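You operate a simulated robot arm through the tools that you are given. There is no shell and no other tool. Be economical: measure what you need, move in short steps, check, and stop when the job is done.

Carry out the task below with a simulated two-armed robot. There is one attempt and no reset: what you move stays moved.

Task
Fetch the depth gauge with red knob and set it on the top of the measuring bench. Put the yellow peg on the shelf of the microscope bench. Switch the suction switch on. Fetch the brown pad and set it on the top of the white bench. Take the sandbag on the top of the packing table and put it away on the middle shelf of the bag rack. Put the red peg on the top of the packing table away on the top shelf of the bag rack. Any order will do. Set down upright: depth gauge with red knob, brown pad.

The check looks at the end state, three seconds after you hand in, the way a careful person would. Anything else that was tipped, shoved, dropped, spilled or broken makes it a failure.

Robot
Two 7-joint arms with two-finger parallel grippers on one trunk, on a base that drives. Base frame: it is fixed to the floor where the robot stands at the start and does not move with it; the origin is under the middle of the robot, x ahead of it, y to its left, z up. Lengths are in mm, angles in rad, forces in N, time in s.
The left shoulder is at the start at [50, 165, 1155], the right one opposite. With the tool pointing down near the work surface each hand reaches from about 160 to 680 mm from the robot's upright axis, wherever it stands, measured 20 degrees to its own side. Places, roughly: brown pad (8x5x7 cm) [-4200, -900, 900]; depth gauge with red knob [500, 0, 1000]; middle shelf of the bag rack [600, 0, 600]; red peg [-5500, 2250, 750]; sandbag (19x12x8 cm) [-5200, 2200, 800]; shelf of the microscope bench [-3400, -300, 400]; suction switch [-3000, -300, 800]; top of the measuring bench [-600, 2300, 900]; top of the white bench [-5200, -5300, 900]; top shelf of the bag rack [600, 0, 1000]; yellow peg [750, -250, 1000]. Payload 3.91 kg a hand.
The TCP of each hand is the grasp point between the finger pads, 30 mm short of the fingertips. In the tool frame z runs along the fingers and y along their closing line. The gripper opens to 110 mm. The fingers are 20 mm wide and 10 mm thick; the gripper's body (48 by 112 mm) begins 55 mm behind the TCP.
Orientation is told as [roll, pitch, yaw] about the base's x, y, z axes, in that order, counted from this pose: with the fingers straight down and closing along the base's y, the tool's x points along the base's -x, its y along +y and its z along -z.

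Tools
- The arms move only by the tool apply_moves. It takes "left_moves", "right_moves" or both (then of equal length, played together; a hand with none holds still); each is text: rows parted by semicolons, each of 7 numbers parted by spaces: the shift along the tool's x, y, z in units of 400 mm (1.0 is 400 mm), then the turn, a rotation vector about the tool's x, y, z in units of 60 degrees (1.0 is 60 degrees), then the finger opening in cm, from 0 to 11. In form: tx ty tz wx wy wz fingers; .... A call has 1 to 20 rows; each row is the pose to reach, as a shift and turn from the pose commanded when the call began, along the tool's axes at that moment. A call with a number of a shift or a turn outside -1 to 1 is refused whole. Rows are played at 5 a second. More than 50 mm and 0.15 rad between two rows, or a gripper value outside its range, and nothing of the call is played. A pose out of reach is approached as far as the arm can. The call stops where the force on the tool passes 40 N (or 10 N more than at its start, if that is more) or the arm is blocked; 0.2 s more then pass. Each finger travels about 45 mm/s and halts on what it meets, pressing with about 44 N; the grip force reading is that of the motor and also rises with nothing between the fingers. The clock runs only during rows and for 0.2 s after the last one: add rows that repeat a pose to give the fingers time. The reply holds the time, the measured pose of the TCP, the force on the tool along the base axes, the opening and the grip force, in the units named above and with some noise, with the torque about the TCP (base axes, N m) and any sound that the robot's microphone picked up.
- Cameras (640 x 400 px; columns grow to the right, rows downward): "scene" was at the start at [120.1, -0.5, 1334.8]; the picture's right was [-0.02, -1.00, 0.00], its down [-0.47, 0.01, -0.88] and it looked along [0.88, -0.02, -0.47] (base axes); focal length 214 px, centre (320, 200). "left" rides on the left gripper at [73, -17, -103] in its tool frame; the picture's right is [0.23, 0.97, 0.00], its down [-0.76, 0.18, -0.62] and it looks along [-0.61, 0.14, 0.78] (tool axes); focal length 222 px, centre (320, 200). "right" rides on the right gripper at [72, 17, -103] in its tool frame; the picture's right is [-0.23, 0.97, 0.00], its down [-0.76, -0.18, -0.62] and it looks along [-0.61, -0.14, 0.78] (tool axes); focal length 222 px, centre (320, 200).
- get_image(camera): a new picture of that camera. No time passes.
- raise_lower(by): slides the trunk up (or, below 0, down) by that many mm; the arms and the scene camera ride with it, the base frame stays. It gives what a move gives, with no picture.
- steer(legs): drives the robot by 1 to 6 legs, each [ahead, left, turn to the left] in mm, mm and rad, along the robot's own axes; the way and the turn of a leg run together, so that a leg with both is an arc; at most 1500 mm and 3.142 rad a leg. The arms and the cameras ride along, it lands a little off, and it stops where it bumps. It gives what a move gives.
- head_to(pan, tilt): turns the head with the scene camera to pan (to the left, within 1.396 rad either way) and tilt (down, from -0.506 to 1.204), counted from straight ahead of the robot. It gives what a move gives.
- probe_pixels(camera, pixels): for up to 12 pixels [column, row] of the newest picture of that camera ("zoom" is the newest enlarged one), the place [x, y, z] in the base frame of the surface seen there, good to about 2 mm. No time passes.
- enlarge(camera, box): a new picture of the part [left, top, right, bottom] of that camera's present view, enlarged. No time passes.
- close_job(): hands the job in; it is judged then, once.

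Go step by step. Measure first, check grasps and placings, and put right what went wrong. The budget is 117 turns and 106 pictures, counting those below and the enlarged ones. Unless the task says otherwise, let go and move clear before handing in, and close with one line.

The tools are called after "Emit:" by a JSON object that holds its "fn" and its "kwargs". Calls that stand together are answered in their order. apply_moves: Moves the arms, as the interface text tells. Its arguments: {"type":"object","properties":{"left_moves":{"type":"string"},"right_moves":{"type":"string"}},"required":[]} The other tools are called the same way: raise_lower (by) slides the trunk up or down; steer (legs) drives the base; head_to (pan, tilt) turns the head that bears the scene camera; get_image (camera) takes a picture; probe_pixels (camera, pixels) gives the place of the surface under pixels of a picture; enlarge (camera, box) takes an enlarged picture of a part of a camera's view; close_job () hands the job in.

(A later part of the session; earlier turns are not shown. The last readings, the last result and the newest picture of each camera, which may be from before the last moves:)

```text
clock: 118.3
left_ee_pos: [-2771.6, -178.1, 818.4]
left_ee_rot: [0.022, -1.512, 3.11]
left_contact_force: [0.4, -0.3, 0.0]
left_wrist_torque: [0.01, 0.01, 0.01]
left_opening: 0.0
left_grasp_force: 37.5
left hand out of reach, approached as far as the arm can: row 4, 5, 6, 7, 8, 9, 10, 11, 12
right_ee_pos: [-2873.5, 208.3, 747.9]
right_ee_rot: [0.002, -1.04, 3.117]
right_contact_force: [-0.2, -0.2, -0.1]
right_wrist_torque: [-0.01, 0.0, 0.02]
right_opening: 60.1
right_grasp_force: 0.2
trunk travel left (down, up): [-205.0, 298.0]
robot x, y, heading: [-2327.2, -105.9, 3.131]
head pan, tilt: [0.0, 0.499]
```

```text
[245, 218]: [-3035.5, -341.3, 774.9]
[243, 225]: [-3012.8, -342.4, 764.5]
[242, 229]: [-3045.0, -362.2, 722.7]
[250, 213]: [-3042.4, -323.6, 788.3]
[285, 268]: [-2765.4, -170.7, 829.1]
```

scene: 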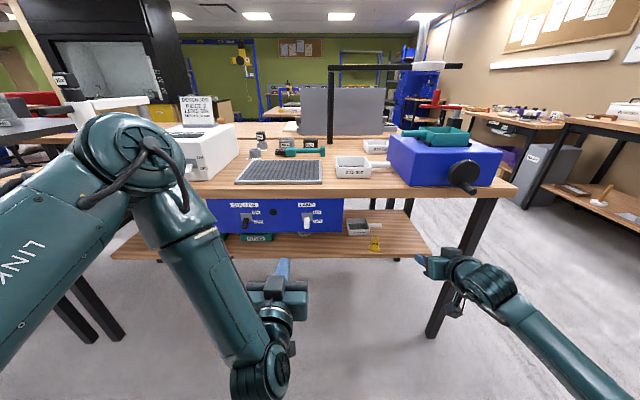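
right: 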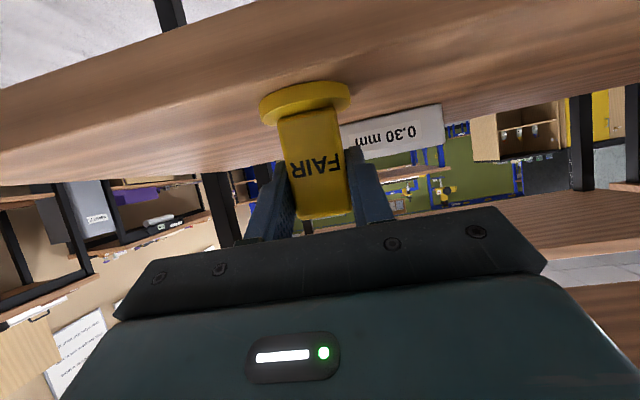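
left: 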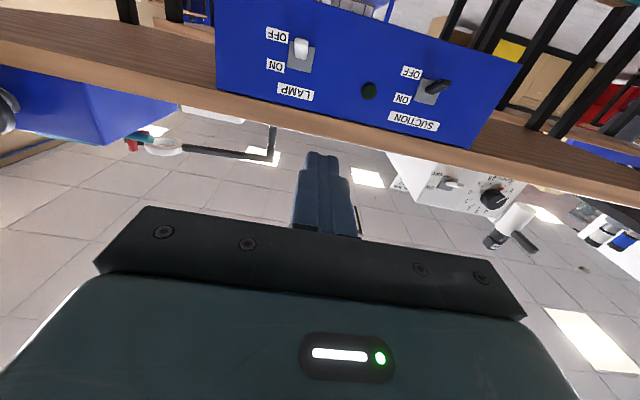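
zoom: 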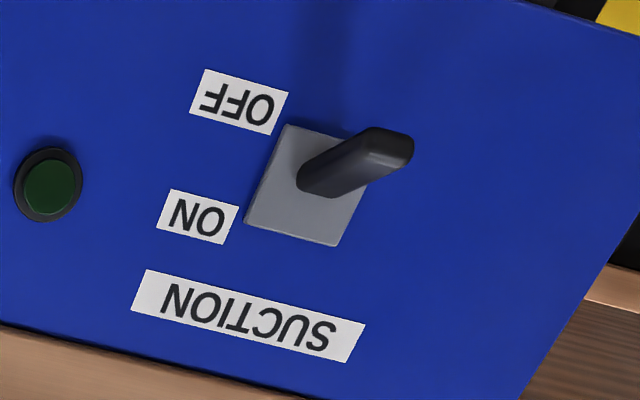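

Lever runs from (-3040,-337,780) to its tip (-3003,-343,760). I align below it using trunk and base, since the arm is near a limit.

Emit:
{"fn": "raise_lower", "kwargs": {"by": -80}}

Emit:
{"fn": "steer", "kwargs": {"legs": [[0, 162, 0]]}}

Emit:
{"fn": "apply_moves", "kwargs": {"left_moves": "0 0 0.1 0 0 0 0; 0 0 0.2 0 0 0 0; 0 0 0.3 0 0 0 0; 0 0 0.38 0 0 0 0; 0 0 0.38 0 0 0 0"}}

Emit:
{"fn": "get_image", "kwargs": {"camera": "left"}}

```text
clock: 119.5
left_ee_pos: [-2773.4, -177.7, 739.8]
left_ee_rot: [0.024, -1.515, 3.11]
left_contact_force: [-0.8, 0.4, 0.4]
left_wrist_torque: [-0.03, -0.01, 0.01]
left_opening: 0.0
left_grasp_force: 38.0
right_ee_pos: [-2874.0, 207.8, 667.0]
right_ee_rot: [0.0, -1.042, 3.118]
right_contact_force: [-0.3, -0.5, 0.0]
right_wrist_torque: [-0.05, -0.03, 0.0]
right_opening: 60.0
right_grasp_force: 0.0
trunk travel left (down, up): [-125.0, 378.0]
robot x, y, heading: [-2325.4, -107.6, 3.129]
head pan, tilt: [0.0, 0.499]
```

```text
clock: 121.5
left_ee_pos: [-2775.5, -337.3, 739.6]
left_ee_rot: [0.024, -1.514, 3.106]
left_contact_force: [-0.5, -0.3, -0.1]
left_wrist_torque: [0.01, 0.01, 0.01]
left_opening: 0.2
left_grasp_force: 37.7
right_ee_pos: [-2874.7, 49.0, 667.3]
right_ee_rot: [0.0, -1.04, 3.118]
right_contact_force: [0.5, 0.3, -0.5]
right_wrist_torque: [0.01, -0.02, -0.03]
right_opening: 60.0
right_grasp_force: 0.0
trunk travel left (down, up): [-125.0, 378.0]
robot x, y, heading: [-2329.6, -265.6, 3.131]
head pan, tilt: [0.0, 0.499]
```

```text
clock: 122.7
left_ee_pos: [-2918.6, -303.0, 750.2]
left_ee_rot: [0.033, -1.509, 3.105]
left_contact_force: [-0.1, 0.7, -0.3]
left_wrist_torque: [0.03, -0.02, -0.01]
left_opening: 0.0
left_grasp_force: 37.6
left hand out of reach, approached as far as the arm can: row 1, 2, 3, 4, 5
right_ee_pos: [-2874.7, 48.5, 667.9]
right_ee_rot: [0.001, -1.04, 3.117]
right_contact_force: [0.3, -0.6, 1.2]
right_wrist_torque: [-0.01, 0.02, -0.03]
right_opening: 60.0
right_grasp_force: 0.2
trunk travel left (down, up): [-125.0, 378.0]
robot x, y, heading: [-2324.8, -261.5, 3.125]
head pan, tilt: [0.0, 0.499]
```

```text
47 pictures are left
```

left: 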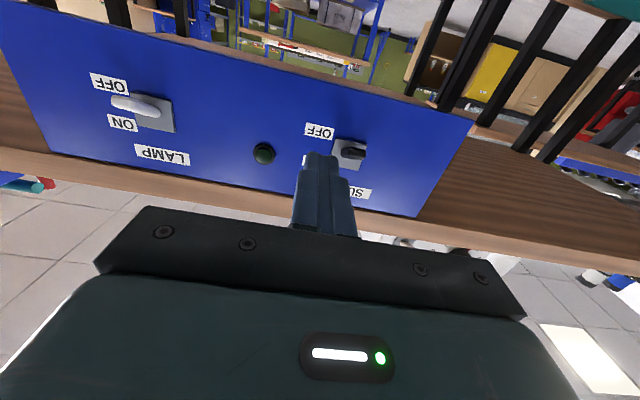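

The hand tip is at x≈-2949, y -303, z 750. I correct with trunk and base: 13 mm down, 38 mm left, then 60 mm ahead.

Emit:
{"fn": "raise_lower", "kwargs": {"by": -14}}

Emit:
{"fn": "steer", "kwargs": {"legs": [[0, 38, 0], [60, 0, 0]]}}

Emit:
{"fn": "get_image", "kwargs": {"camera": "left"}}

Emit:
{"fn": "enlarge", "kwargs": {"camera": "scene", "box": [180, 180, 340, 300]}}

```text
clock: 123.3
left_ee_pos: [-2918.8, -303.5, 735.3]
left_ee_rot: [0.029, -1.51, 3.107]
left_contact_force: [0.5, 0.7, 0.0]
left_wrist_torque: [0.03, 0.0, -0.03]
left_opening: 0.2
left_grasp_force: 37.5
right_ee_pos: [-2876.0, 49.2, 653.5]
right_ee_rot: [-0.002, -1.04, 3.119]
right_contact_force: [-0.6, 0.2, 0.6]
right_wrist_torque: [0.0, 0.03, 0.01]
right_opening: 59.9
right_grasp_force: 0.0
trunk travel left (down, up): [-111.0, 392.0]
robot x, y, heading: [-2325.1, -266.9, 3.135]
head pan, tilt: [0.0, 0.499]
```

```text
clock: 124.9
left_ee_pos: [-2979.1, -339.6, 735.9]
left_ee_rot: [0.03, -1.509, 3.108]
left_contact_force: [0.9, -0.2, -0.8]
left_wrist_torque: [0.02, -0.01, -0.01]
left_opening: 0.2
left_grasp_force: 37.8
right_ee_pos: [-2933.3, 12.7, 653.4]
right_ee_rot: [0.0, -1.04, 3.118]
right_contact_force: [0.2, 0.2, 0.7]
right_wrist_torque: [0.0, 0.0, -0.01]
right_opening: 59.9
right_grasp_force: 0.0
trunk travel left (down, up): [-111.0, 392.0]
robot x, y, heading: [-2387.7, -300.5, 3.131]
head pan, tilt: [0.0, 0.499]
```

```text
46 pictures are left
```

left: 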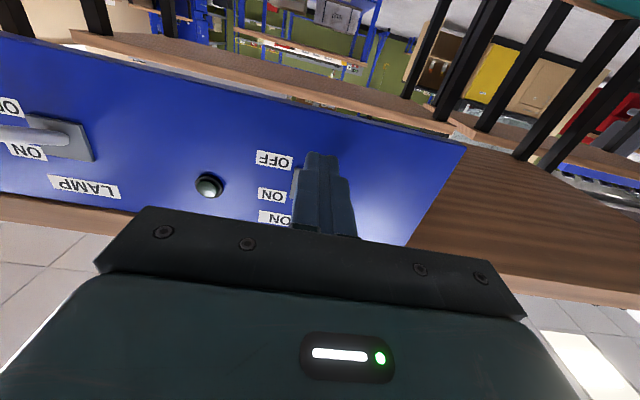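

```text
3.33 times, centred on (260, 240) of scene
```

zoom: 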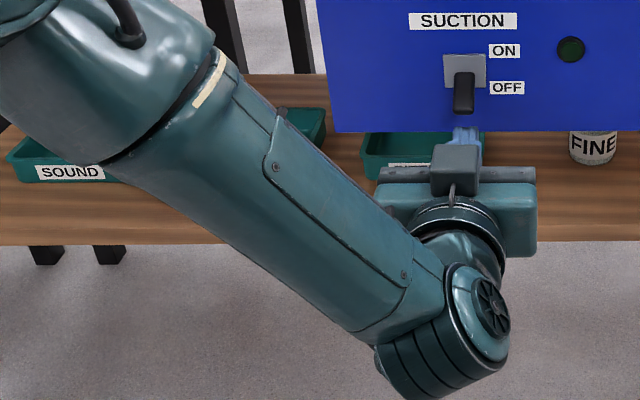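

The fingertip is right below the lever (zoom 465,130). I go 7 mm deeper and push up.

Emit:
{"fn": "steer", "kwargs": {"legs": [[7, 0, 0]]}}

Emit:
{"fn": "apply_moves", "kwargs": {"left_moves": "-0.03 0 0 0 0 0 0; -0.05 0 0 0 0 0 0; -0.07 0 0 0 0 0 0; -0.09 0 0 0 0 0 0; -0.11 0 0 0 0 0 0; -0.13 0 0 0 0 0 0; -0.14 0 0 0 0 0 0"}}

Emit:
{"fn": "enlarge", "kwargs": {"camera": "scene", "box": [180, 180, 340, 300]}}

```text
clock: 125.7
left_ee_pos: [-2985.2, -341.1, 735.7]
left_ee_rot: [0.03, -1.509, 3.106]
left_contact_force: [-0.7, -0.5, -0.6]
left_wrist_torque: [-0.03, -0.03, -0.02]
left_opening: 0.0
left_grasp_force: 37.7
right_ee_pos: [-2941.6, 11.4, 652.8]
right_ee_rot: [0.0, -1.04, 3.117]
right_contact_force: [0.1, 0.5, -0.1]
right_wrist_torque: [-0.01, -0.02, -0.03]
right_opening: 60.0
right_grasp_force: 0.1
trunk travel left (down, up): [-111.0, 392.0]
robot x, y, heading: [-2392.2, -300.4, 3.137]
head pan, tilt: [0.0, 0.499]
```

```text
clock: 127.2
left_ee_pos: [-2983.4, -340.1, 776.0]
left_ee_rot: [0.084, -1.472, 3.051]
left_contact_force: [4.5, -1.0, -6.3]
left_wrist_torque: [-0.01, -0.18, 0.12]
left_opening: 0.1
left_grasp_force: 38.0
right_ee_pos: [-2941.3, 11.2, 653.1]
right_ee_rot: [-0.002, -1.041, 3.117]
right_contact_force: [0.5, 0.0, -0.5]
right_wrist_torque: [-0.01, 0.0, 0.0]
right_opening: 59.9
right_grasp_force: 0.1
trunk travel left (down, up): [-111.0, 392.0]
robot x, y, heading: [-2393.7, -301.2, 3.131]
head pan, tilt: [0.0, 0.499]
stopped in row 7 (left hand): the force on the tool passed its limit at 42 N (the readings are from after the stop); the commanded pose is now the measured one
```

```text
3.33 times, centred on (260, 240) of scene
```

zoom: 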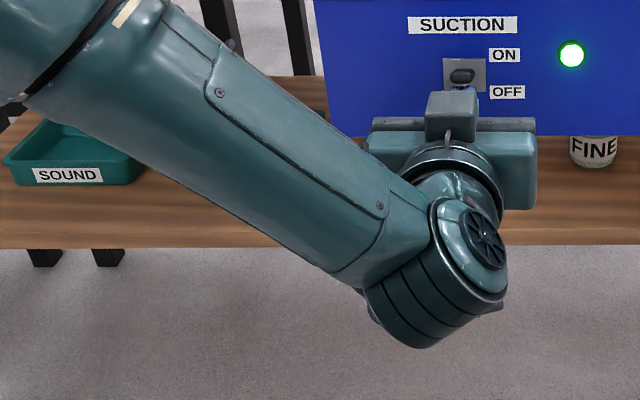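

The green light came on: the switch is ON. I lower slightly and back off.

Emit:
{"fn": "raise_lower", "kwargs": {"by": -25}}

Emit:
{"fn": "steer", "kwargs": {"legs": [[-110, 0, 0]]}}

Emit:
{"fn": "enlarge", "kwargs": {"camera": "scene", "box": [180, 120, 440, 300]}}

```text
clock: 128.0
left_ee_pos: [-2984.3, -340.4, 755.3]
left_ee_rot: [0.075, -1.483, 3.058]
left_contact_force: [0.2, 0.0, 0.5]
left_wrist_torque: [-0.02, -0.02, 0.01]
left_opening: 0.2
left_grasp_force: 37.6
right_ee_pos: [-2940.7, 12.9, 627.9]
right_ee_rot: [-0.001, -1.041, 3.118]
right_contact_force: [-0.4, 0.6, 0.2]
right_wrist_torque: [0.01, -0.02, 0.01]
right_opening: 60.0
right_grasp_force: 0.1
trunk travel left (down, up): [-86.0, 417.0]
robot x, y, heading: [-2393.2, -304.2, 3.131]
head pan, tilt: [0.0, 0.499]
```

```text
clock: 129.2
left_ee_pos: [-2873.0, -340.6, 754.5]
left_ee_rot: [0.077, -1.479, 3.056]
left_contact_force: [-0.9, -0.5, -0.1]
left_wrist_torque: [0.0, 0.02, 0.04]
left_opening: 0.2
left_grasp_force: 37.1
right_ee_pos: [-2830.5, 11.2, 628.4]
right_ee_rot: [0.001, -1.039, 3.116]
right_contact_force: [-0.7, -0.1, 0.0]
right_wrist_torque: [-0.01, 0.01, 0.0]
right_opening: 59.8
right_grasp_force: 0.1
trunk travel left (down, up): [-86.0, 417.0]
robot x, y, heading: [-2286.9, -302.8, 3.129]
head pan, tilt: [0.0, 0.499]
```

```text
2.22 times, centred on (310, 210) of scene
```

zoom: 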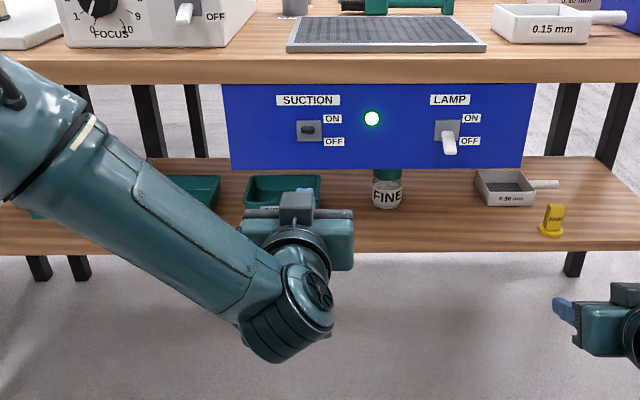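

Switch ON, peg in place. I raise the trunk and turn both hands back to pointing down.

Emit:
{"fn": "raise_lower", "kwargs": {"by": 340}}

Emit:
{"fn": "apply_moves", "kwargs": {"left_moves": "0 0 -0.04 0.01 0.14 0 0; 0 0 -0.08 0.02 0.28 0 0; 0 0 -0.12 0.03 0.42 0 1; 0 0 -0.16 0.04 0.56 0 2; 0 0 -0.2 0.05 0.7 0 4; 0 0 -0.24 0.06 0.84 0 6; 0 0 -0.28 0.07 0.97 0 6; 0 0 -0.28 0.07 0.97 0 6", "right_moves": "0 0 -0.04 0 0.14 0 6; 0.02 0 -0.08 0 0.28 0 6; 0.04 0 -0.12 0 0.42 0 6; 0.06 0 -0.16 0 0.56 0 6; 0.08 0 -0.2 0 0.7 0 6; 0.1 0 -0.24 0 0.84 0 6; 0.12 0 -0.28 0 0.98 0 6; 0.12 0 -0.28 0 0.99 0 6"}}

```text
clock: 132.5
left_ee_pos: [-2874.3, -341.9, 1092.9]
left_ee_rot: [0.078, -1.479, 3.056]
left_contact_force: [0.6, 0.0, -0.1]
left_wrist_torque: [-0.03, 0.01, -0.02]
left_opening: 0.0
left_grasp_force: 37.7
right_ee_pos: [-2829.3, 11.9, 968.2]
right_ee_rot: [-0.001, -1.04, 3.115]
right_contact_force: [-0.8, 0.0, -1.0]
right_wrist_torque: [0.02, 0.01, 0.0]
right_opening: 60.0
right_grasp_force: 0.1
trunk travel left (down, up): [-426.0, 77.0]
robot x, y, heading: [-2284.6, -306.2, 3.131]
head pan, tilt: [0.0, 0.499]
```

```text
clock: 134.3
left_ee_pos: [-2761.9, -342.5, 1104.7]
left_ee_rot: [-0.037, -0.463, 3.09]
left_contact_force: [0.3, -0.5, -0.1]
left_wrist_torque: [-0.02, 0.02, 0.0]
left_opening: 60.1
left_grasp_force: 0.1
right_ee_pos: [-2708.5, 9.4, 982.8]
right_ee_rot: [0.0, -0.003, 3.115]
right_contact_force: [-0.8, -0.6, -0.2]
right_wrist_torque: [-0.02, -0.02, 0.0]
right_opening: 60.1
right_grasp_force: 0.1
trunk travel left (down, up): [-426.0, 77.0]
robot x, y, heading: [-2279.6, -301.1, 3.129]
head pan, tilt: [0.0, 0.499]
```

Emit:
{"fn": "apply_moves", "kwargs": {"left_moves": "0 0 -0.03 -0.01 0.14 -0.01 6; 0 0 -0.06 -0.02 0.28 -0.02 6; 0 0 -0.1 -0.03 0.42 -0.03 6; 0 0 -0.14 -0.035 0.442 -0.035 6; 0 0 -0.2 -0.035 0.442 -0.035 6", "right_moves": "0 0 -0.1 0 0 0 6; 0 0 -0.2 0 0 0 6; 0 0 -0.3 0 0 0 6; 0 0 -0.4 0 0 0 6; 0 0 -0.5 0 0 0 6"}}

Emit:
{"fn": "head_to", "kwargs": {"pan": 0.3, "tilt": 0.25}}

Emit:
{"fn": "get_image", "kwargs": {"camera": "scene"}}

```text
clock: 135.5
left_ee_pos: [-2726.4, -345.5, 1176.2]
left_ee_rot: [-0.005, -0.001, 3.117]
left_contact_force: [-1.3, -0.3, -0.5]
left_wrist_torque: [0.01, 0.04, 0.0]
left_opening: 60.1
left_grasp_force: 0.1
right_ee_pos: [-2706.6, 10.4, 1182.4]
right_ee_rot: [0.001, -0.003, 3.117]
right_contact_force: [0.1, -0.6, -0.1]
right_wrist_torque: [-0.02, -0.01, 0.0]
right_opening: 59.9
right_grasp_force: 0.1
trunk travel left (down, up): [-426.0, 77.0]
robot x, y, heading: [-2280.5, -303.3, 3.124]
head pan, tilt: [0.0, 0.499]
```

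```text
clock: 136.3
left_ee_pos: [-2727.6, -344.3, 1175.7]
left_ee_rot: [-0.004, -0.001, 3.12]
left_contact_force: [0.3, -1.0, 0.1]
left_wrist_torque: [-0.01, 0.0, -0.03]
left_opening: 60.1
left_grasp_force: 0.0
right_ee_pos: [-2709.4, 10.5, 1181.9]
right_ee_rot: [0.0, -0.004, 3.114]
right_contact_force: [-0.2, -0.1, 0.2]
right_wrist_torque: [0.03, -0.01, 0.01]
right_opening: 60.0
right_grasp_force: 0.1
trunk travel left (down, up): [-426.0, 77.0]
robot x, y, heading: [-2285.8, -303.9, 3.132]
head pan, tilt: [0.3, 0.25]
```

```text
42 pictures are left
```

scene: 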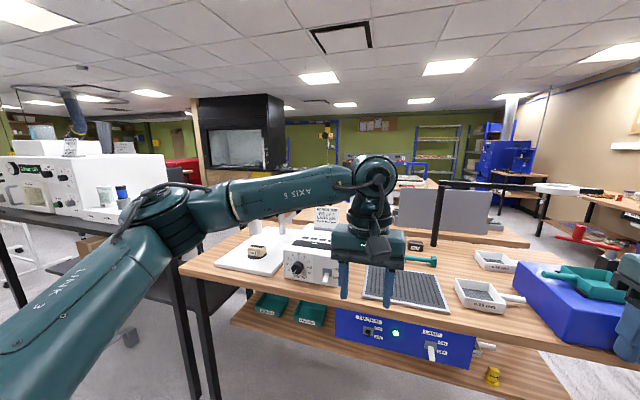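

Next the brown pad near (-4200,-900). I return to the aisle, drive along it and look at both sides.

Emit:
{"fn": "steer", "kwargs": {"legs": [[0, -1320, 0], [1400, 0, 0], [1150, 0, 0]]}}

Emit:
{"fn": "head_to", "kwargs": {"pan": 1.25, "tilt": 0.35}}

Emit:
{"fn": "get_image", "kwargs": {"camera": "scene"}}

```text
clock: 159.8
left_ee_pos: [-5248.8, 923.1, 1175.8]
left_ee_rot: [-0.006, -0.001, 3.14]
left_contact_force: [-0.3, 0.4, -0.3]
left_wrist_torque: [-0.03, -0.02, -0.04]
left_opening: 60.0
left_grasp_force: 0.2
right_ee_pos: [-5238.1, 1278.9, 1181.9]
right_ee_rot: [0.0, -0.005, 3.137]
right_contact_force: [0.2, 0.9, 0.4]
right_wrist_torque: [0.01, -0.02, 0.02]
right_opening: 60.2
right_grasp_force: 0.1
trunk travel left (down, up): [-426.0, 77.0]
robot x, y, heading: [-4802.6, 972.1, -3.129]
head pan, tilt: [0.3, 0.25]
```

```text
clock: 161.1
left_ee_pos: [-5248.7, 924.3, 1175.4]
left_ee_rot: [-0.003, -0.003, 3.139]
left_contact_force: [0.4, -0.5, 0.9]
left_wrist_torque: [0.01, -0.02, 0.02]
left_opening: 59.9
left_grasp_force: 0.0
right_ee_pos: [-5237.7, 1278.4, 1181.4]
right_ee_rot: [0.001, -0.003, 3.139]
right_contact_force: [0.0, 0.0, 0.0]
right_wrist_torque: [0.02, 0.0, 0.01]
right_opening: 60.1
right_grasp_force: 0.1
trunk travel left (down, up): [-426.0, 77.0]
robot x, y, heading: [-4805.7, 976.0, -3.135]
head pan, tilt: [1.25, 0.351]
```

```text
41 pictures are left
```

scene: 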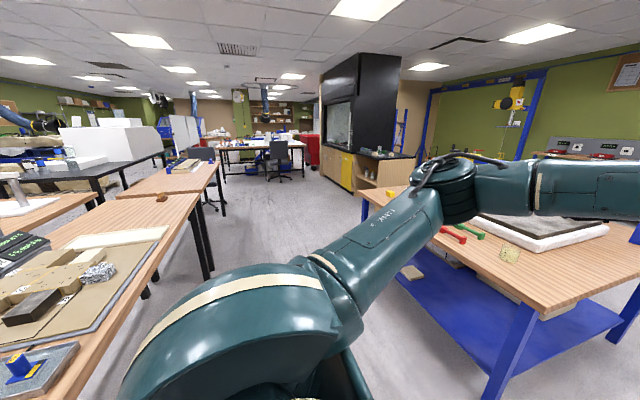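

Emit:
{"fn": "probe_pixels", "kwargs": {"camera": "scene", "pixels": [[162, 197], [190, 200], [205, 165], [150, 187], [187, 163], [160, 165], [100, 325], [370, 195], [255, 150], [265, 165], [130, 178], [210, 275]]}}

Emit:
{"fn": "enlarge", "kwargs": {"camera": "scene", "box": [100, 110, 320, 220]}}

```text
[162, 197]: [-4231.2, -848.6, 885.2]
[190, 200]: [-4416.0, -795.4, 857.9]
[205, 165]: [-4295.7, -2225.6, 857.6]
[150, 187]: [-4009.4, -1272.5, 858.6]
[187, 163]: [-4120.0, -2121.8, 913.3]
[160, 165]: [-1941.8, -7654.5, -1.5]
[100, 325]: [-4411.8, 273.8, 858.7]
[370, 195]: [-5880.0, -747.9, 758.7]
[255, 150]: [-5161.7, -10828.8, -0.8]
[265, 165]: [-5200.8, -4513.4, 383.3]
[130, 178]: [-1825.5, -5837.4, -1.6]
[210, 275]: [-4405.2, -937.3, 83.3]
```

```text
2.91 times, centred on (210, 165) of scene
```

zoom: 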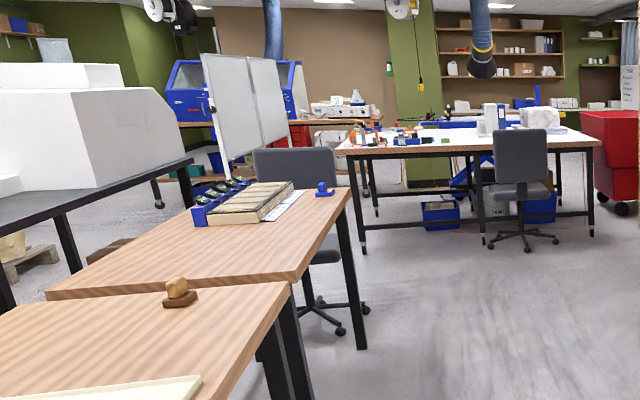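

The brown pad (stamp-like with a knob) is at (-4231,-848) on the bench whose edge is x≈-4418. I turn to face +x and sidestep to it.

Emit:
{"fn": "steer", "kwargs": {"legs": [[0, 0, 3.135], [0, -850, 0], [0, -806, 0]]}}

Emit:
{"fn": "head_to", "kwargs": {"pan": -0.3, "tilt": 0.6}}

Emit:
{"fn": "get_image", "kwargs": {"camera": "scene"}}

```text
clock: 183.1
left_ee_pos: [-4401.3, -623.2, 1174.6]
left_ee_rot: [-0.004, 0.0, -0.02]
left_contact_force: [0.5, -0.3, 0.4]
left_wrist_torque: [0.0, -0.01, 0.0]
left_opening: 60.1
left_grasp_force: 0.1
right_ee_pos: [-4418.8, -977.6, 1183.2]
right_ee_rot: [0.001, -0.004, -0.021]
right_contact_force: [0.2, 0.5, 0.3]
right_wrist_torque: [0.01, -0.04, -0.02]
right_opening: 60.0
right_grasp_force: 0.1
trunk travel left (down, up): [-426.0, 77.0]
robot x, y, heading: [-4844.7, -665.3, -0.007]
head pan, tilt: [1.25, 0.351]
```

```text
clock: 184.7
left_ee_pos: [-4400.8, -622.4, 1175.5]
left_ee_rot: [-0.006, -0.003, -0.021]
left_contact_force: [-0.5, -0.3, 0.6]
left_wrist_torque: [-0.02, 0.03, 0.0]
left_opening: 59.8
left_grasp_force: 0.1
right_ee_pos: [-4418.9, -978.2, 1183.1]
right_ee_rot: [0.0, -0.003, -0.022]
right_contact_force: [0.6, 1.0, -0.5]
right_wrist_torque: [0.03, -0.03, 0.02]
right_opening: 59.9
right_grasp_force: 0.0
trunk travel left (down, up): [-426.0, 77.0]
robot x, y, heading: [-4846.7, -666.9, -0.007]
head pan, tilt: [-0.3, 0.6]
```

```text
39 pictures are left
```

scene: 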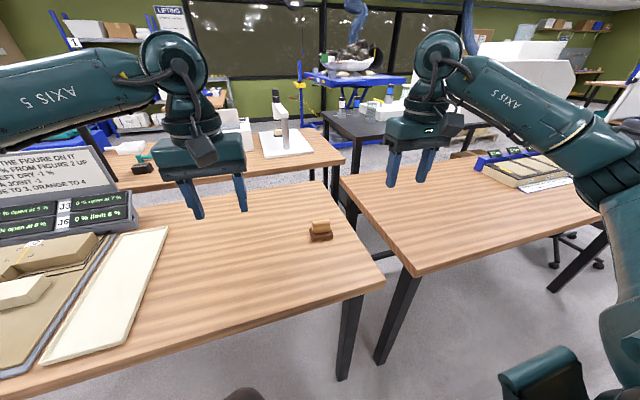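

Emit:
{"fn": "enlarge", "kwargs": {"camera": "scene", "box": [280, 200, 360, 260]}}

Emit:
{"fn": "probe_pixels", "kwargs": {"camera": "zoom", "pixels": [[320, 180], [320, 210], [270, 190], [380, 190], [240, 250], [400, 270], [420, 280], [320, 290], [330, 240], [250, 180], [420, 230]]}}

```text
6.67 times, centred on (320, 230) of scene
```

zoom: 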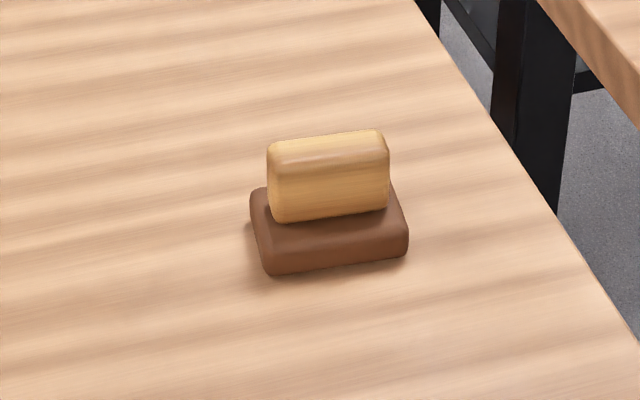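

```text
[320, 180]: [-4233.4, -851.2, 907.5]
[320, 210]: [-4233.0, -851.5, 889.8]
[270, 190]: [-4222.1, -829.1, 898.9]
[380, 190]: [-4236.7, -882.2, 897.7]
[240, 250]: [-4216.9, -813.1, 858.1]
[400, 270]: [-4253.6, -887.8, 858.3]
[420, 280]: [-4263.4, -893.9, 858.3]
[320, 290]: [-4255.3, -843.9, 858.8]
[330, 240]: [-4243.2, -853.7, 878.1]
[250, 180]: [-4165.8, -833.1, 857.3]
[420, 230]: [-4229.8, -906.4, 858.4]
```

The handle on the pad is ~55 mm along y, top ≈915, base top ≈878. I bring the right hand above it and look.

Emit:
{"fn": "apply_moves", "kwargs": {"right_moves": "-0.07 0.05 0.06 0 0 0 7; -0.14 0.1 0.12 0 0 0 8; -0.21 0.15 0.18 0 0 0 9; -0.28 0.2 0.24 0 0 0 9; -0.35 0.25 0.3 0 0 0 9; -0.41 0.29 0.36 0 0 0 9; -0.437 0.308 0.41 0 0 0 9; -0.437 0.308 0.41 0 0 0 9"}}

Emit:
{"fn": "get_image", "kwargs": {"camera": "right"}}

Emit:
{"fn": "enlarge", "kwargs": {"camera": "right", "box": [260, 80, 400, 200]}}

```text
clock: 186.5
left_ee_pos: [-4401.8, -623.2, 1176.4]
left_ee_rot: [-0.004, -0.002, -0.019]
left_contact_force: [-0.1, 0.0, 0.4]
left_wrist_torque: [0.0, 0.05, 0.02]
left_opening: 59.9
left_grasp_force: 0.1
right_ee_pos: [-4239.8, -859.6, 1019.3]
right_ee_rot: [0.0, -0.004, -0.022]
right_contact_force: [-0.4, 0.3, 0.1]
right_wrist_torque: [0.02, 0.02, 0.03]
right_opening: 89.7
right_grasp_force: 0.1
trunk travel left (down, up): [-426.0, 77.0]
robot x, y, heading: [-4849.4, -666.6, -0.013]
head pan, tilt: [-0.3, 0.6]
```

```text
37 pictures are left
```

right: 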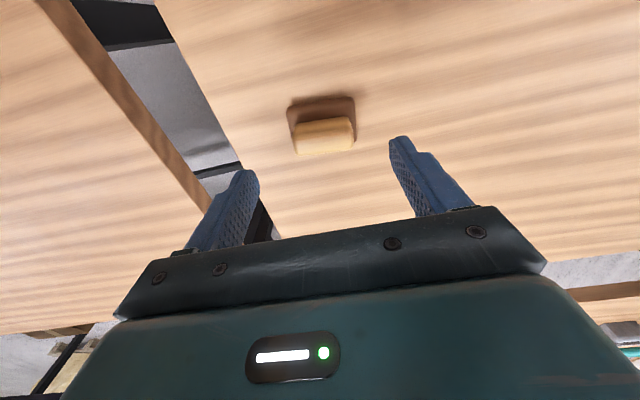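

```text
3.33 times, centred on (330, 140) of right
```

zoom: 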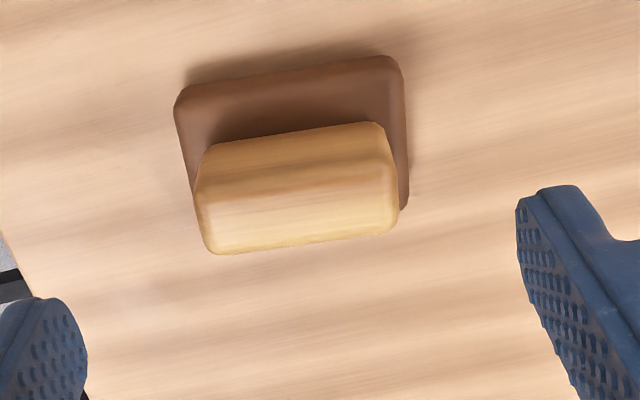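

Emit:
{"fn": "probe_pixels", "kwargs": {"camera": "zoom", "pixels": [[215, 205], [295, 198], [375, 185], [225, 235], [300, 228], [380, 215], [205, 220], [390, 210], [250, 125], [185, 100], [395, 70], [300, 150]]}}

```text
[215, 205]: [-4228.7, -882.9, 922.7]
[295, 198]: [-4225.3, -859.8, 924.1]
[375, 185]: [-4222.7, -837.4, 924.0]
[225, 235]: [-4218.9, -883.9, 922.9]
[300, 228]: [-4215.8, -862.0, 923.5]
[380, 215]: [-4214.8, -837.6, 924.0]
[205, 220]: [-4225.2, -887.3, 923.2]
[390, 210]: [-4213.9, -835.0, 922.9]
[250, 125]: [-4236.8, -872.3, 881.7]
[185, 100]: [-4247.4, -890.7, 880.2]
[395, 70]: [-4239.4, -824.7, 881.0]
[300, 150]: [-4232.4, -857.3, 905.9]
```

Handle centre (-4221,-860), top 924, yaw ≈ -0.125. I align, descend to z 916 and close.

Emit:
{"fn": "apply_moves", "kwargs": {"right_moves": "-0.047 0 0.06 0 0 0.098 9; -0.047 0 0.16 0 0 0.098 9; -0.047 0 0.24 0 0 0.098 9; -0.047 0 0.258 0 0 0.098 9; -0.047 0 0.258 0 0 0.098 7; -0.047 0 0.258 0 0 0.098 5; -0.047 0 0.258 0 0 0.098 3; -0.047 0 0.258 0 0 0.098 2; -0.047 0 0.258 0 0 0.098 2; -0.047 0 0.258 0 0 0.098 2"}}

Emit:
{"fn": "get_image", "kwargs": {"camera": "right"}}

```text
clock: 188.7
left_ee_pos: [-4401.0, -623.0, 1175.9]
left_ee_rot: [-0.006, -0.002, -0.02]
left_contact_force: [0.5, 0.3, -0.1]
left_wrist_torque: [-0.01, -0.02, -0.01]
left_opening: 59.7
left_grasp_force: 0.1
right_ee_pos: [-4221.3, -858.7, 915.3]
right_ee_rot: [0.0, -0.002, -0.124]
right_contact_force: [0.2, 0.3, -0.9]
right_wrist_torque: [0.02, -0.01, -0.02]
right_opening: 59.4
right_grasp_force: 43.8
trunk travel left (down, up): [-426.0, 77.0]
robot x, y, heading: [-4846.9, -667.7, -0.003]
head pan, tilt: [-0.3, 0.6]
```

```text
35 pictures are left
```

right: 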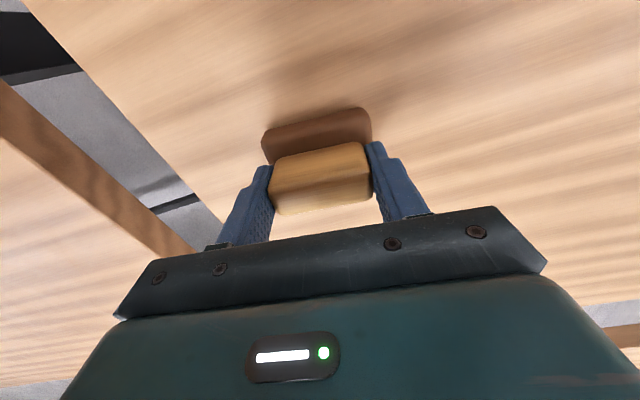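

Gripped (59 mm, 44 N). I lift and retract, then check.

Emit:
{"fn": "apply_moves", "kwargs": {"right_moves": "0 0 -0.05 0 0 0 2; 0 0 -0.15 0 0 0 2; 0 0 -0.27 0 0 0 2; 0 0 -0.39 0 0 0 2; 0 0 -0.5 0 0 0 2; 0.1 0 -0.55 0 0 0 2; 0.2 0 -0.6 0 0 0 2; 0.3 0 -0.65 0 0 0 2; 0.4 0 -0.65 0 0 0 2"}}

Emit:
{"fn": "get_image", "kwargs": {"camera": "scene"}}

```text
clock: 190.7
left_ee_pos: [-4401.5, -622.3, 1176.2]
left_ee_rot: [-0.007, -0.002, -0.019]
left_contact_force: [-0.1, 0.4, -0.1]
left_wrist_torque: [0.04, 0.04, 0.01]
left_opening: 60.0
left_grasp_force: 0.0
right_ee_pos: [-4381.7, -839.4, 1175.3]
right_ee_rot: [0.001, -0.003, -0.124]
right_contact_force: [-0.6, 0.6, -1.0]
right_wrist_torque: [0.02, 0.0, -0.02]
right_opening: 59.3
right_grasp_force: 44.7
trunk travel left (down, up): [-426.0, 77.0]
robot x, y, heading: [-4848.3, -664.1, -0.007]
head pan, tilt: [-0.3, 0.6]
```

```text
34 pictures are left
```

scene: 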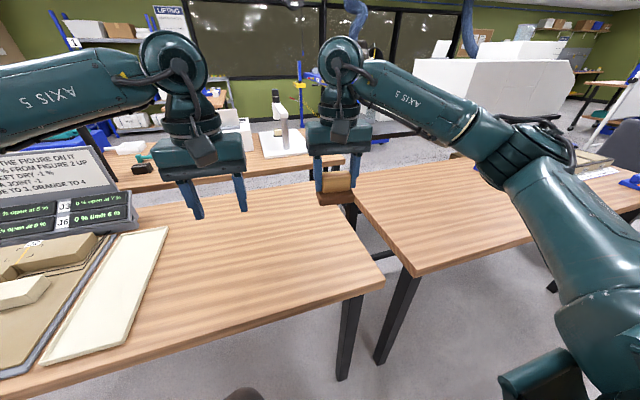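

The pad is held level. I turn right to face -y and check the way to the white bench.

Emit:
{"fn": "steer", "kwargs": {"legs": [[0, 0, -1.565]]}}

Emit:
{"fn": "head_to", "kwargs": {"pan": 0, "tilt": 0.3}}

Emit:
{"fn": "get_image", "kwargs": {"camera": "scene"}}

```text
clock: 194.9
left_ee_pos: [-4801.8, -1111.3, 1175.1]
left_ee_rot: [-0.006, -0.001, -1.586]
left_contact_force: [-0.1, 0.4, 0.3]
left_wrist_torque: [-0.01, -0.02, 0.01]
left_opening: 60.0
left_grasp_force: 0.1
right_ee_pos: [-5017.4, -1132.8, 1175.2]
right_ee_rot: [0.001, -0.004, -1.69]
right_contact_force: [-0.2, -0.6, -0.3]
right_wrist_torque: [-0.03, -0.01, 0.0]
right_opening: 58.9
right_grasp_force: 44.3
trunk travel left (down, up): [-426.0, 77.0]
robot x, y, heading: [-4849.8, -666.4, -1.575]
head pan, tilt: [-0.3, 0.6]
```

```text
clock: 195.8
left_ee_pos: [-4799.8, -1111.5, 1175.3]
left_ee_rot: [-0.004, -0.002, -1.586]
left_contact_force: [0.3, 0.3, 1.2]
left_wrist_torque: [0.01, 0.02, 0.0]
left_opening: 59.8
left_grasp_force: 0.1
right_ee_pos: [-5017.1, -1132.9, 1175.0]
right_ee_rot: [-0.001, -0.004, -1.69]
right_contact_force: [-0.2, 0.5, -1.3]
right_wrist_torque: [-0.02, 0.01, -0.03]
right_opening: 59.1
right_grasp_force: 43.7
trunk travel left (down, up): [-426.0, 77.0]
robot x, y, heading: [-4846.9, -667.2, -1.575]
head pan, tilt: [0.0, 0.3]
```

```text
33 pictures are left
```

scene: 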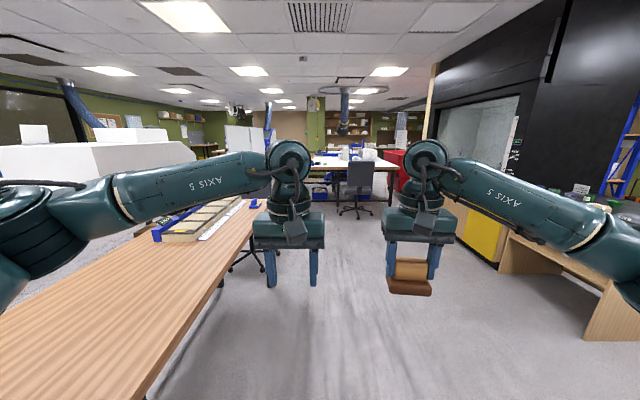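

Emit:
{"fn": "probe_pixels", "kwargs": {"camera": "scene", "pixels": [[240, 268], [278, 250], [340, 212], [372, 210], [310, 172], [390, 172], [330, 165], [345, 190], [358, 195], [460, 230], [500, 268], [330, 168]]}}

Emit:
{"fn": "enlarge", "kwargs": {"camera": "scene", "box": [240, 120, 460, 240]}}

```text
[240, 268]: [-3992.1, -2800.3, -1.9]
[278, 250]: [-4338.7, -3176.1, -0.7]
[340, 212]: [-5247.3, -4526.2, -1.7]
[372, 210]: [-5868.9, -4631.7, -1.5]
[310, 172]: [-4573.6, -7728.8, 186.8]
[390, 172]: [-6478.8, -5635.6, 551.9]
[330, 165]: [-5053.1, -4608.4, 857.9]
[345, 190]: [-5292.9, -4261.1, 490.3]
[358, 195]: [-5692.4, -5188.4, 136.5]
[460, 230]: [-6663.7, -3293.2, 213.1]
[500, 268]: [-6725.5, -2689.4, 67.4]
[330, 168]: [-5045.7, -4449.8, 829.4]
```

```text
2.91 times, centred on (350, 180) of scene
```

zoom: 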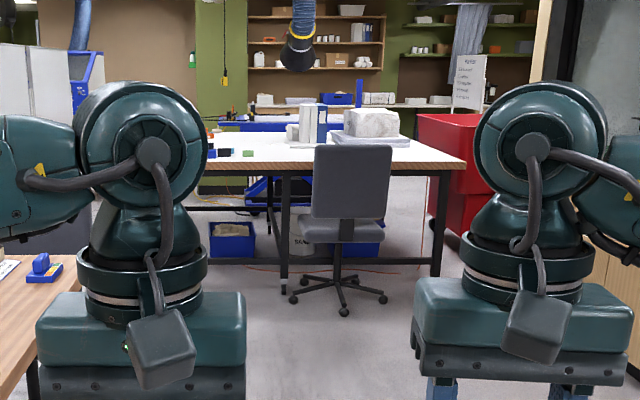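

The white bench front edge is y≈-4450; a chair stands at x -5200…-5700. I drive down the lane at x≈-4790.

Emit:
{"fn": "steer", "kwargs": {"legs": [[1500, 65, 0], [1480, 0, 0]]}}

Emit:
{"fn": "head_to", "kwargs": {"pan": 0, "tilt": 0.5}}

Emit:
{"fn": "get_image", "kwargs": {"camera": "scene"}}

```text
refused: leg 1 is longer than a leg can be; nothing moved
```

```text
clock: 196.5
left_ee_pos: [-4801.1, -1111.7, 1174.7]
left_ee_rot: [-0.004, -0.002, -1.586]
left_contact_force: [-0.2, 0.3, -0.8]
left_wrist_torque: [0.0, 0.0, -0.01]
left_opening: 60.0
left_grasp_force: 0.1
right_ee_pos: [-5016.5, -1133.3, 1176.4]
right_ee_rot: [0.0, -0.005, -1.692]
right_contact_force: [-0.2, -0.3, -1.2]
right_wrist_torque: [-0.01, -0.01, 0.02]
right_opening: 59.3
right_grasp_force: 43.6
trunk travel left (down, up): [-426.0, 77.0]
robot x, y, heading: [-4848.2, -666.0, -1.575]
head pan, tilt: [0.0, 0.499]
```

```text
31 pictures are left
```

scene: 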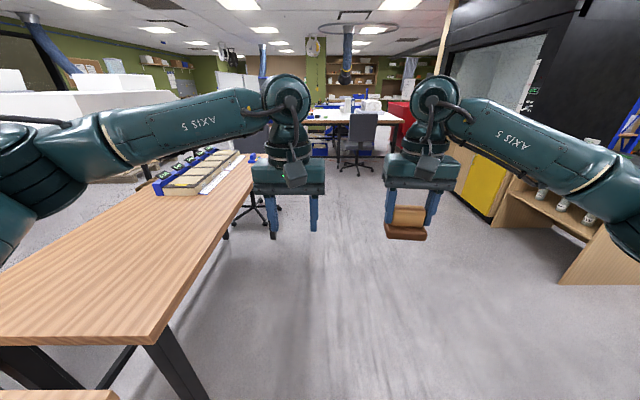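

Leg was slightly too long; I retry.

Emit:
{"fn": "steer", "kwargs": {"legs": [[1450, 65, 0], [1450, 0, 0], [80, 0, 0]]}}

Emit:
{"fn": "get_image", "kwargs": {"camera": "scene"}}

```text
clock: 211.2
left_ee_pos: [-4720.8, -4107.9, 1175.1]
left_ee_rot: [-0.006, -0.001, -1.58]
left_contact_force: [-0.3, -0.5, -0.4]
left_wrist_torque: [0.02, 0.03, -0.02]
left_opening: 59.8
left_grasp_force: 0.1
right_ee_pos: [-4936.7, -4132.6, 1175.9]
right_ee_rot: [0.0, -0.004, -1.682]
right_contact_force: [0.0, -0.4, -1.7]
right_wrist_torque: [0.04, 0.0, 0.01]
right_opening: 59.5
right_grasp_force: 43.8
trunk travel left (down, up): [-426.0, 77.0]
robot x, y, heading: [-4773.0, -3664.5, -1.572]
head pan, tilt: [0.0, 0.499]
```

```text
30 pictures are left
```

scene: 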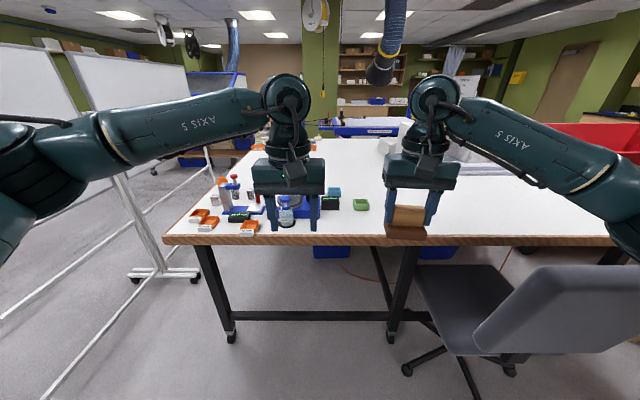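

Emit:
{"fn": "probe_pixels", "kwargs": {"camera": "scene", "pixels": [[340, 238], [360, 228], [370, 215], [365, 180], [362, 204], [376, 232], [460, 235], [465, 215], [405, 370], [420, 270], [345, 230]]}}

```text
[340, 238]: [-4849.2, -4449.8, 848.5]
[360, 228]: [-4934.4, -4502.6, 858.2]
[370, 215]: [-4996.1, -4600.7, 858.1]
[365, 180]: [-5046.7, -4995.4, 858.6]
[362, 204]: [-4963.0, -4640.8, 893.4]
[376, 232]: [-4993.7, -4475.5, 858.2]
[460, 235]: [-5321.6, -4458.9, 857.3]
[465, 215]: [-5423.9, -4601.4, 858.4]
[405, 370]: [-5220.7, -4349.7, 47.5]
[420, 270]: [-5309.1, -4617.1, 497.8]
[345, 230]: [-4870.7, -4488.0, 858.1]
```

Table top z≈858, clear around (-5050,-4560). I drive 350 mm ahead.

Emit:
{"fn": "steer", "kwargs": {"legs": [[350, 0, 0]]}}

Emit:
{"fn": "head_to", "kwargs": {"pan": -0.3, "tilt": 0.75}}

Emit:
{"fn": "get_image", "kwargs": {"camera": "scene"}}

```text
clock: 213.5
left_ee_pos: [-4722.1, -4463.4, 1175.5]
left_ee_rot: [-0.004, -0.002, -1.585]
left_contact_force: [-0.1, 0.5, -1.2]
left_wrist_torque: [0.0, -0.01, -0.01]
left_opening: 59.8
left_grasp_force: 0.0
right_ee_pos: [-4939.2, -4487.6, 1176.1]
right_ee_rot: [0.001, -0.003, -1.689]
right_contact_force: [-0.4, 0.3, -0.7]
right_wrist_torque: [0.0, -0.03, 0.03]
right_opening: 59.3
right_grasp_force: 44.2
trunk travel left (down, up): [-426.0, 77.0]
robot x, y, heading: [-4771.7, -4019.9, -1.572]
head pan, tilt: [0.0, 0.499]
```

```text
clock: 214.3
left_ee_pos: [-4724.1, -4463.7, 1175.0]
left_ee_rot: [-0.007, -0.002, -1.584]
left_contact_force: [0.3, 0.5, 0.3]
left_wrist_torque: [0.0, 0.0, 0.02]
left_opening: 60.2
left_grasp_force: 0.1
right_ee_pos: [-4938.4, -4486.5, 1174.5]
right_ee_rot: [0.001, -0.004, -1.688]
right_contact_force: [0.4, -0.7, -0.8]
right_wrist_torque: [-0.03, 0.0, 0.02]
right_opening: 59.3
right_grasp_force: 44.1
trunk travel left (down, up): [-426.0, 77.0]
robot x, y, heading: [-4768.5, -4020.4, -1.577]
head pan, tilt: [-0.3, 0.75]
```

```text
29 pictures are left
```

scene: 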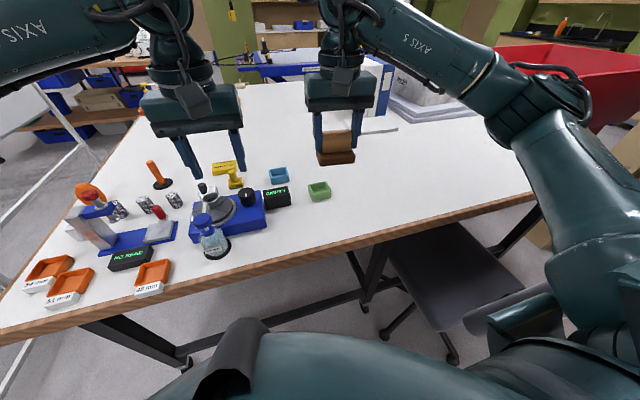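

The area right of the green tray (320,190) is clear. I move the pad over (-5060,-4570) and lower it.

Emit:
{"fn": "apply_moves", "kwargs": {"right_moves": "-0.07 -0.08 0 0 0 0 2; -0.14 -0.16 0.02 0 0 0 2; -0.2 -0.23 0.06 0 0 0 2; -0.244 -0.276 0.12 0 0 0 2; -0.244 -0.276 0.23 0 0 0 2; -0.244 -0.276 0.34 0 0 0 2; -0.244 -0.276 0.45 0 0 0 2; -0.244 -0.276 0.55 0 0 0 2; -0.244 -0.276 0.62 0 0 0 2; -0.244 -0.276 0.637 0 0 0 2; -0.244 -0.276 0.645 0 0 0 2; -0.244 -0.276 0.65 0 0 0 2; -0.244 -0.276 0.653 0 0 0 2"}}

Emit:
{"fn": "enlarge", "kwargs": {"camera": "scene", "box": [260, 80, 460, 230]}}

```text
clock: 217.1
left_ee_pos: [-4721.9, -4464.4, 1176.0]
left_ee_rot: [-0.005, -0.002, -1.585]
left_contact_force: [0.5, -1.0, 0.1]
left_wrist_torque: [0.01, 0.02, 0.01]
left_opening: 60.0
left_grasp_force: 0.1
right_ee_pos: [-5061.1, -4570.8, 915.6]
right_ee_rot: [0.0, -0.007, -1.689]
right_contact_force: [-1.3, 0.0, 5.6]
right_wrist_torque: [0.15, 0.13, 0.04]
right_opening: 59.2
right_grasp_force: 43.5
trunk travel left (down, up): [-426.0, 77.0]
robot x, y, heading: [-4770.9, -4019.0, -1.567]
head pan, tilt: [-0.3, 0.75]
```

```text
2.67 times, centred on (360, 155) of scene
```

zoom: 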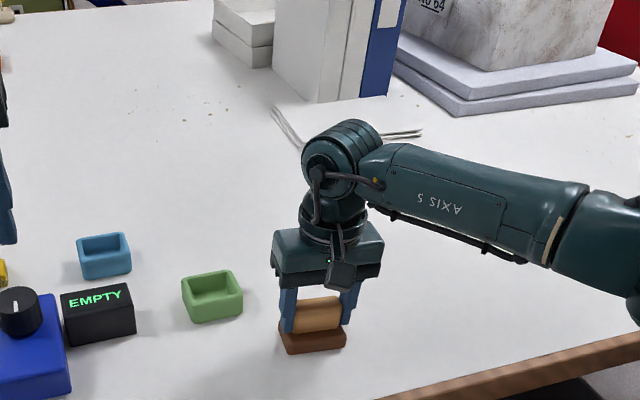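

Pad touches the table. I open, rise straight up and retract.

Emit:
{"fn": "apply_moves", "kwargs": {"right_moves": "0 0 0 0 0 0 7; 0 0 0 0 0 0 8; 0 0 0 0 0 0 8.5; 0 0 -0.05 0 0 0 8.5; 0 0 -0.15 0 0 0 8.5; 0 0 -0.27 0 0 0 8.5; 0 0 -0.39 0 0 0 8.5; 0 0 -0.5 0 0 0 8.5; 0 0 -0.6 0 0 0 8.5; 0.09 0.07 -0.62 0 0 0 8.5; 0.18 0.14 -0.65 0 0 0 8.5; 0.27 0.2 -0.65 0 0 0 8.5"}}

Emit:
{"fn": "enlarge", "kwargs": {"camera": "scene", "box": [260, 80, 460, 230]}}

```text
clock: 219.7
left_ee_pos: [-4723.2, -4464.6, 1176.6]
left_ee_rot: [-0.006, -0.001, -1.585]
left_contact_force: [-0.3, 0.5, 0.3]
left_wrist_torque: [-0.01, 0.0, 0.02]
left_opening: 60.0
left_grasp_force: 0.1
right_ee_pos: [-4967.0, -4468.6, 1175.9]
right_ee_rot: [0.001, -0.003, -1.69]
right_contact_force: [-0.7, 0.3, 0.1]
right_wrist_torque: [0.02, -0.02, 0.0]
right_opening: 85.1
right_grasp_force: 0.0
trunk travel left (down, up): [-426.0, 77.0]
robot x, y, heading: [-4769.5, -4017.7, -1.57]
head pan, tilt: [-0.3, 0.75]
```

```text
2.67 times, centred on (360, 155) of scene
```

zoom: 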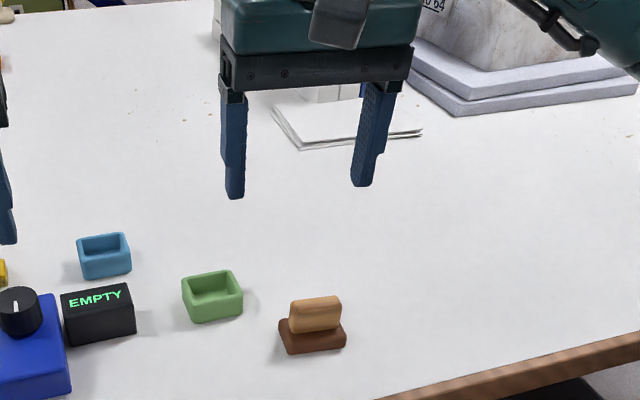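

The pad stands upright on the white bench. I reverse along the same lane to the aisle and turn to face +y (packing table side).

Emit:
{"fn": "steer", "kwargs": {"legs": [[-700, 0, 0], [-1400, -60, 0], [-1400, 0, 0], [-1400, 0, 0], [-80, 0, 0], [0, 0, 3.14]]}}

Emit:
{"fn": "head_to", "kwargs": {"pan": 0.35, "tilt": 0.45}}

Emit:
{"fn": "get_image", "kwargs": {"camera": "scene"}}

```text
clock: 251.2
left_ee_pos: [-4829.6, 1388.6, 1175.8]
left_ee_rot: [-0.005, -0.002, 1.527]
left_contact_force: [0.1, 0.0, 0.1]
left_wrist_torque: [-0.03, 0.0, -0.01]
left_opening: 60.0
left_grasp_force: 0.1
right_ee_pos: [-4587.0, 1386.7, 1175.2]
right_ee_rot: [0.0, -0.003, 1.42]
right_contact_force: [-0.6, -0.1, 0.3]
right_wrist_torque: [0.0, -0.01, 0.04]
right_opening: 84.9
right_grasp_force: 0.1
trunk travel left (down, up): [-426.0, 77.0]
robot x, y, heading: [-4797.4, 940.0, 1.534]
head pan, tilt: [-0.3, 0.75]
```

```text
clock: 252.2
left_ee_pos: [-4829.9, 1389.8, 1176.3]
left_ee_rot: [-0.004, -0.001, 1.524]
left_contact_force: [0.2, 0.0, 0.1]
left_wrist_torque: [-0.03, 0.01, 0.0]
left_opening: 60.4
left_grasp_force: 0.0
right_ee_pos: [-4586.6, 1385.8, 1174.9]
right_ee_rot: [0.001, -0.004, 1.419]
right_contact_force: [0.9, 0.3, -0.4]
right_wrist_torque: [-0.02, 0.02, -0.01]
right_opening: 85.0
right_grasp_force: 0.0
trunk travel left (down, up): [-426.0, 77.0]
robot x, y, heading: [-4797.1, 942.1, 1.542]
head pan, tilt: [0.351, 0.45]
```

```text
26 pictures are left
```

scene: 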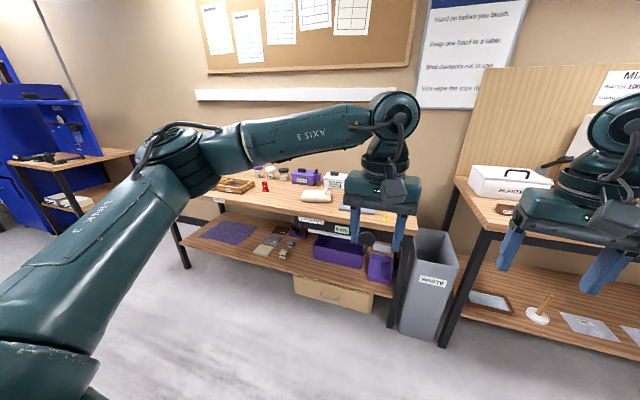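

I see the packing table: sandbag near (316,196), red peg near (265,187). I probe and zoom.

Emit:
{"fn": "enlarge", "kwargs": {"camera": "scene", "box": [200, 150, 430, 260]}}

Emit:
{"fn": "probe_pixels", "kwargs": {"camera": "scene", "pixels": [[302, 196], [316, 192], [330, 196], [316, 200], [265, 187], [265, 182], [240, 205], [350, 218], [410, 230], [315, 208]]}}

```text
2.78 times, centred on (315, 205) of scene
```

zoom: 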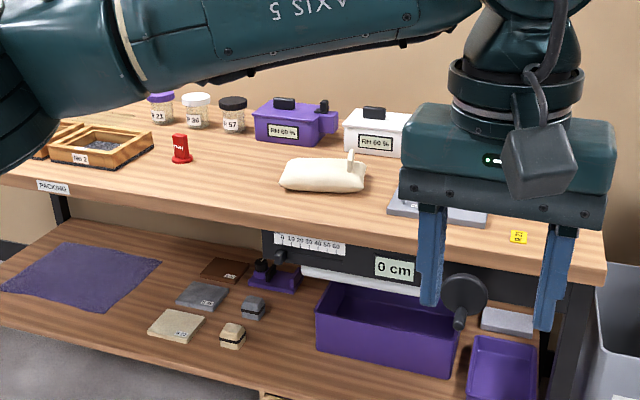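

```text
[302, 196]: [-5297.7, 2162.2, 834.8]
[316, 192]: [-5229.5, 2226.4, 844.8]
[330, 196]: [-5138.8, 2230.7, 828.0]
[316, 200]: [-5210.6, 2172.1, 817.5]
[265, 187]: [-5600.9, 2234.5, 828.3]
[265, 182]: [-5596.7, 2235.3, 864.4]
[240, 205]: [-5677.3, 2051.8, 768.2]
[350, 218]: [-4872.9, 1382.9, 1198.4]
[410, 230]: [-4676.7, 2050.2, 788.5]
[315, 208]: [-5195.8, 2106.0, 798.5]
```

Sandbag centre ≈(-5215,2200), red peg ≈(-5600,2235), table top ≈798. I drive up so the sandbag is ahead of the right hand and the peg ahead of the left.

Emit:
{"fn": "steer", "kwargs": {"legs": [[0, 590, 0.03], [660, 0, 0]]}}

Emit:
{"fn": "head_to", "kwargs": {"pan": 0, "tilt": 0.75}}

Emit:
{"fn": "get_image", "kwargs": {"camera": "scene"}}

```text
clock: 261.1
left_ee_pos: [-5418.8, 2056.0, 1174.8]
left_ee_rot: [-0.005, -0.001, 1.55]
left_contact_force: [0.5, -1.2, -0.9]
left_wrist_torque: [0.06, 0.0, 0.01]
left_opening: 60.0
left_grasp_force: 0.0
right_ee_pos: [-5175.5, 2059.0, 1174.4]
right_ee_rot: [0.001, -0.003, 1.444]
right_contact_force: [0.2, -0.5, 0.0]
right_wrist_torque: [0.0, 0.04, 0.0]
right_opening: 85.1
right_grasp_force: 0.0
trunk travel left (down, up): [-426.0, 77.0]
robot x, y, heading: [-5375.7, 1614.2, 1.561]
head pan, tilt: [0.351, 0.45]
```

```text
clock: 261.9
left_ee_pos: [-5418.1, 2056.4, 1175.0]
left_ee_rot: [-0.006, -0.001, 1.548]
left_contact_force: [0.3, 0.2, -1.1]
left_wrist_torque: [0.01, 0.01, 0.02]
left_opening: 59.9
left_grasp_force: 0.0
right_ee_pos: [-5175.2, 2058.6, 1174.7]
right_ee_rot: [-0.002, -0.004, 1.445]
right_contact_force: [0.1, -0.1, 0.0]
right_wrist_torque: [-0.01, -0.03, 0.05]
right_opening: 85.1
right_grasp_force: 0.1
trunk travel left (down, up): [-426.0, 77.0]
robot x, y, heading: [-5376.7, 1608.4, 1.561]
head pan, tilt: [0.0, 0.75]
```

```text
24 pictures are left
```

scene: 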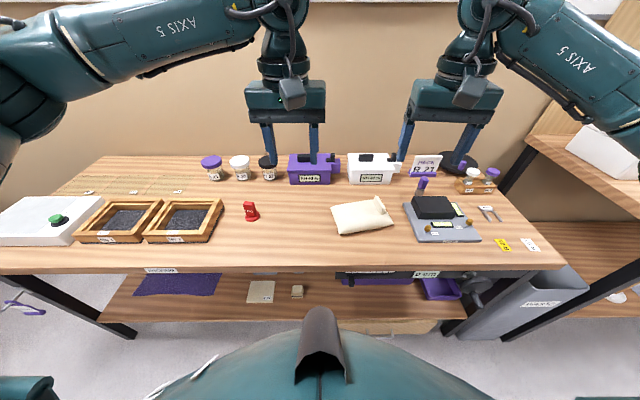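

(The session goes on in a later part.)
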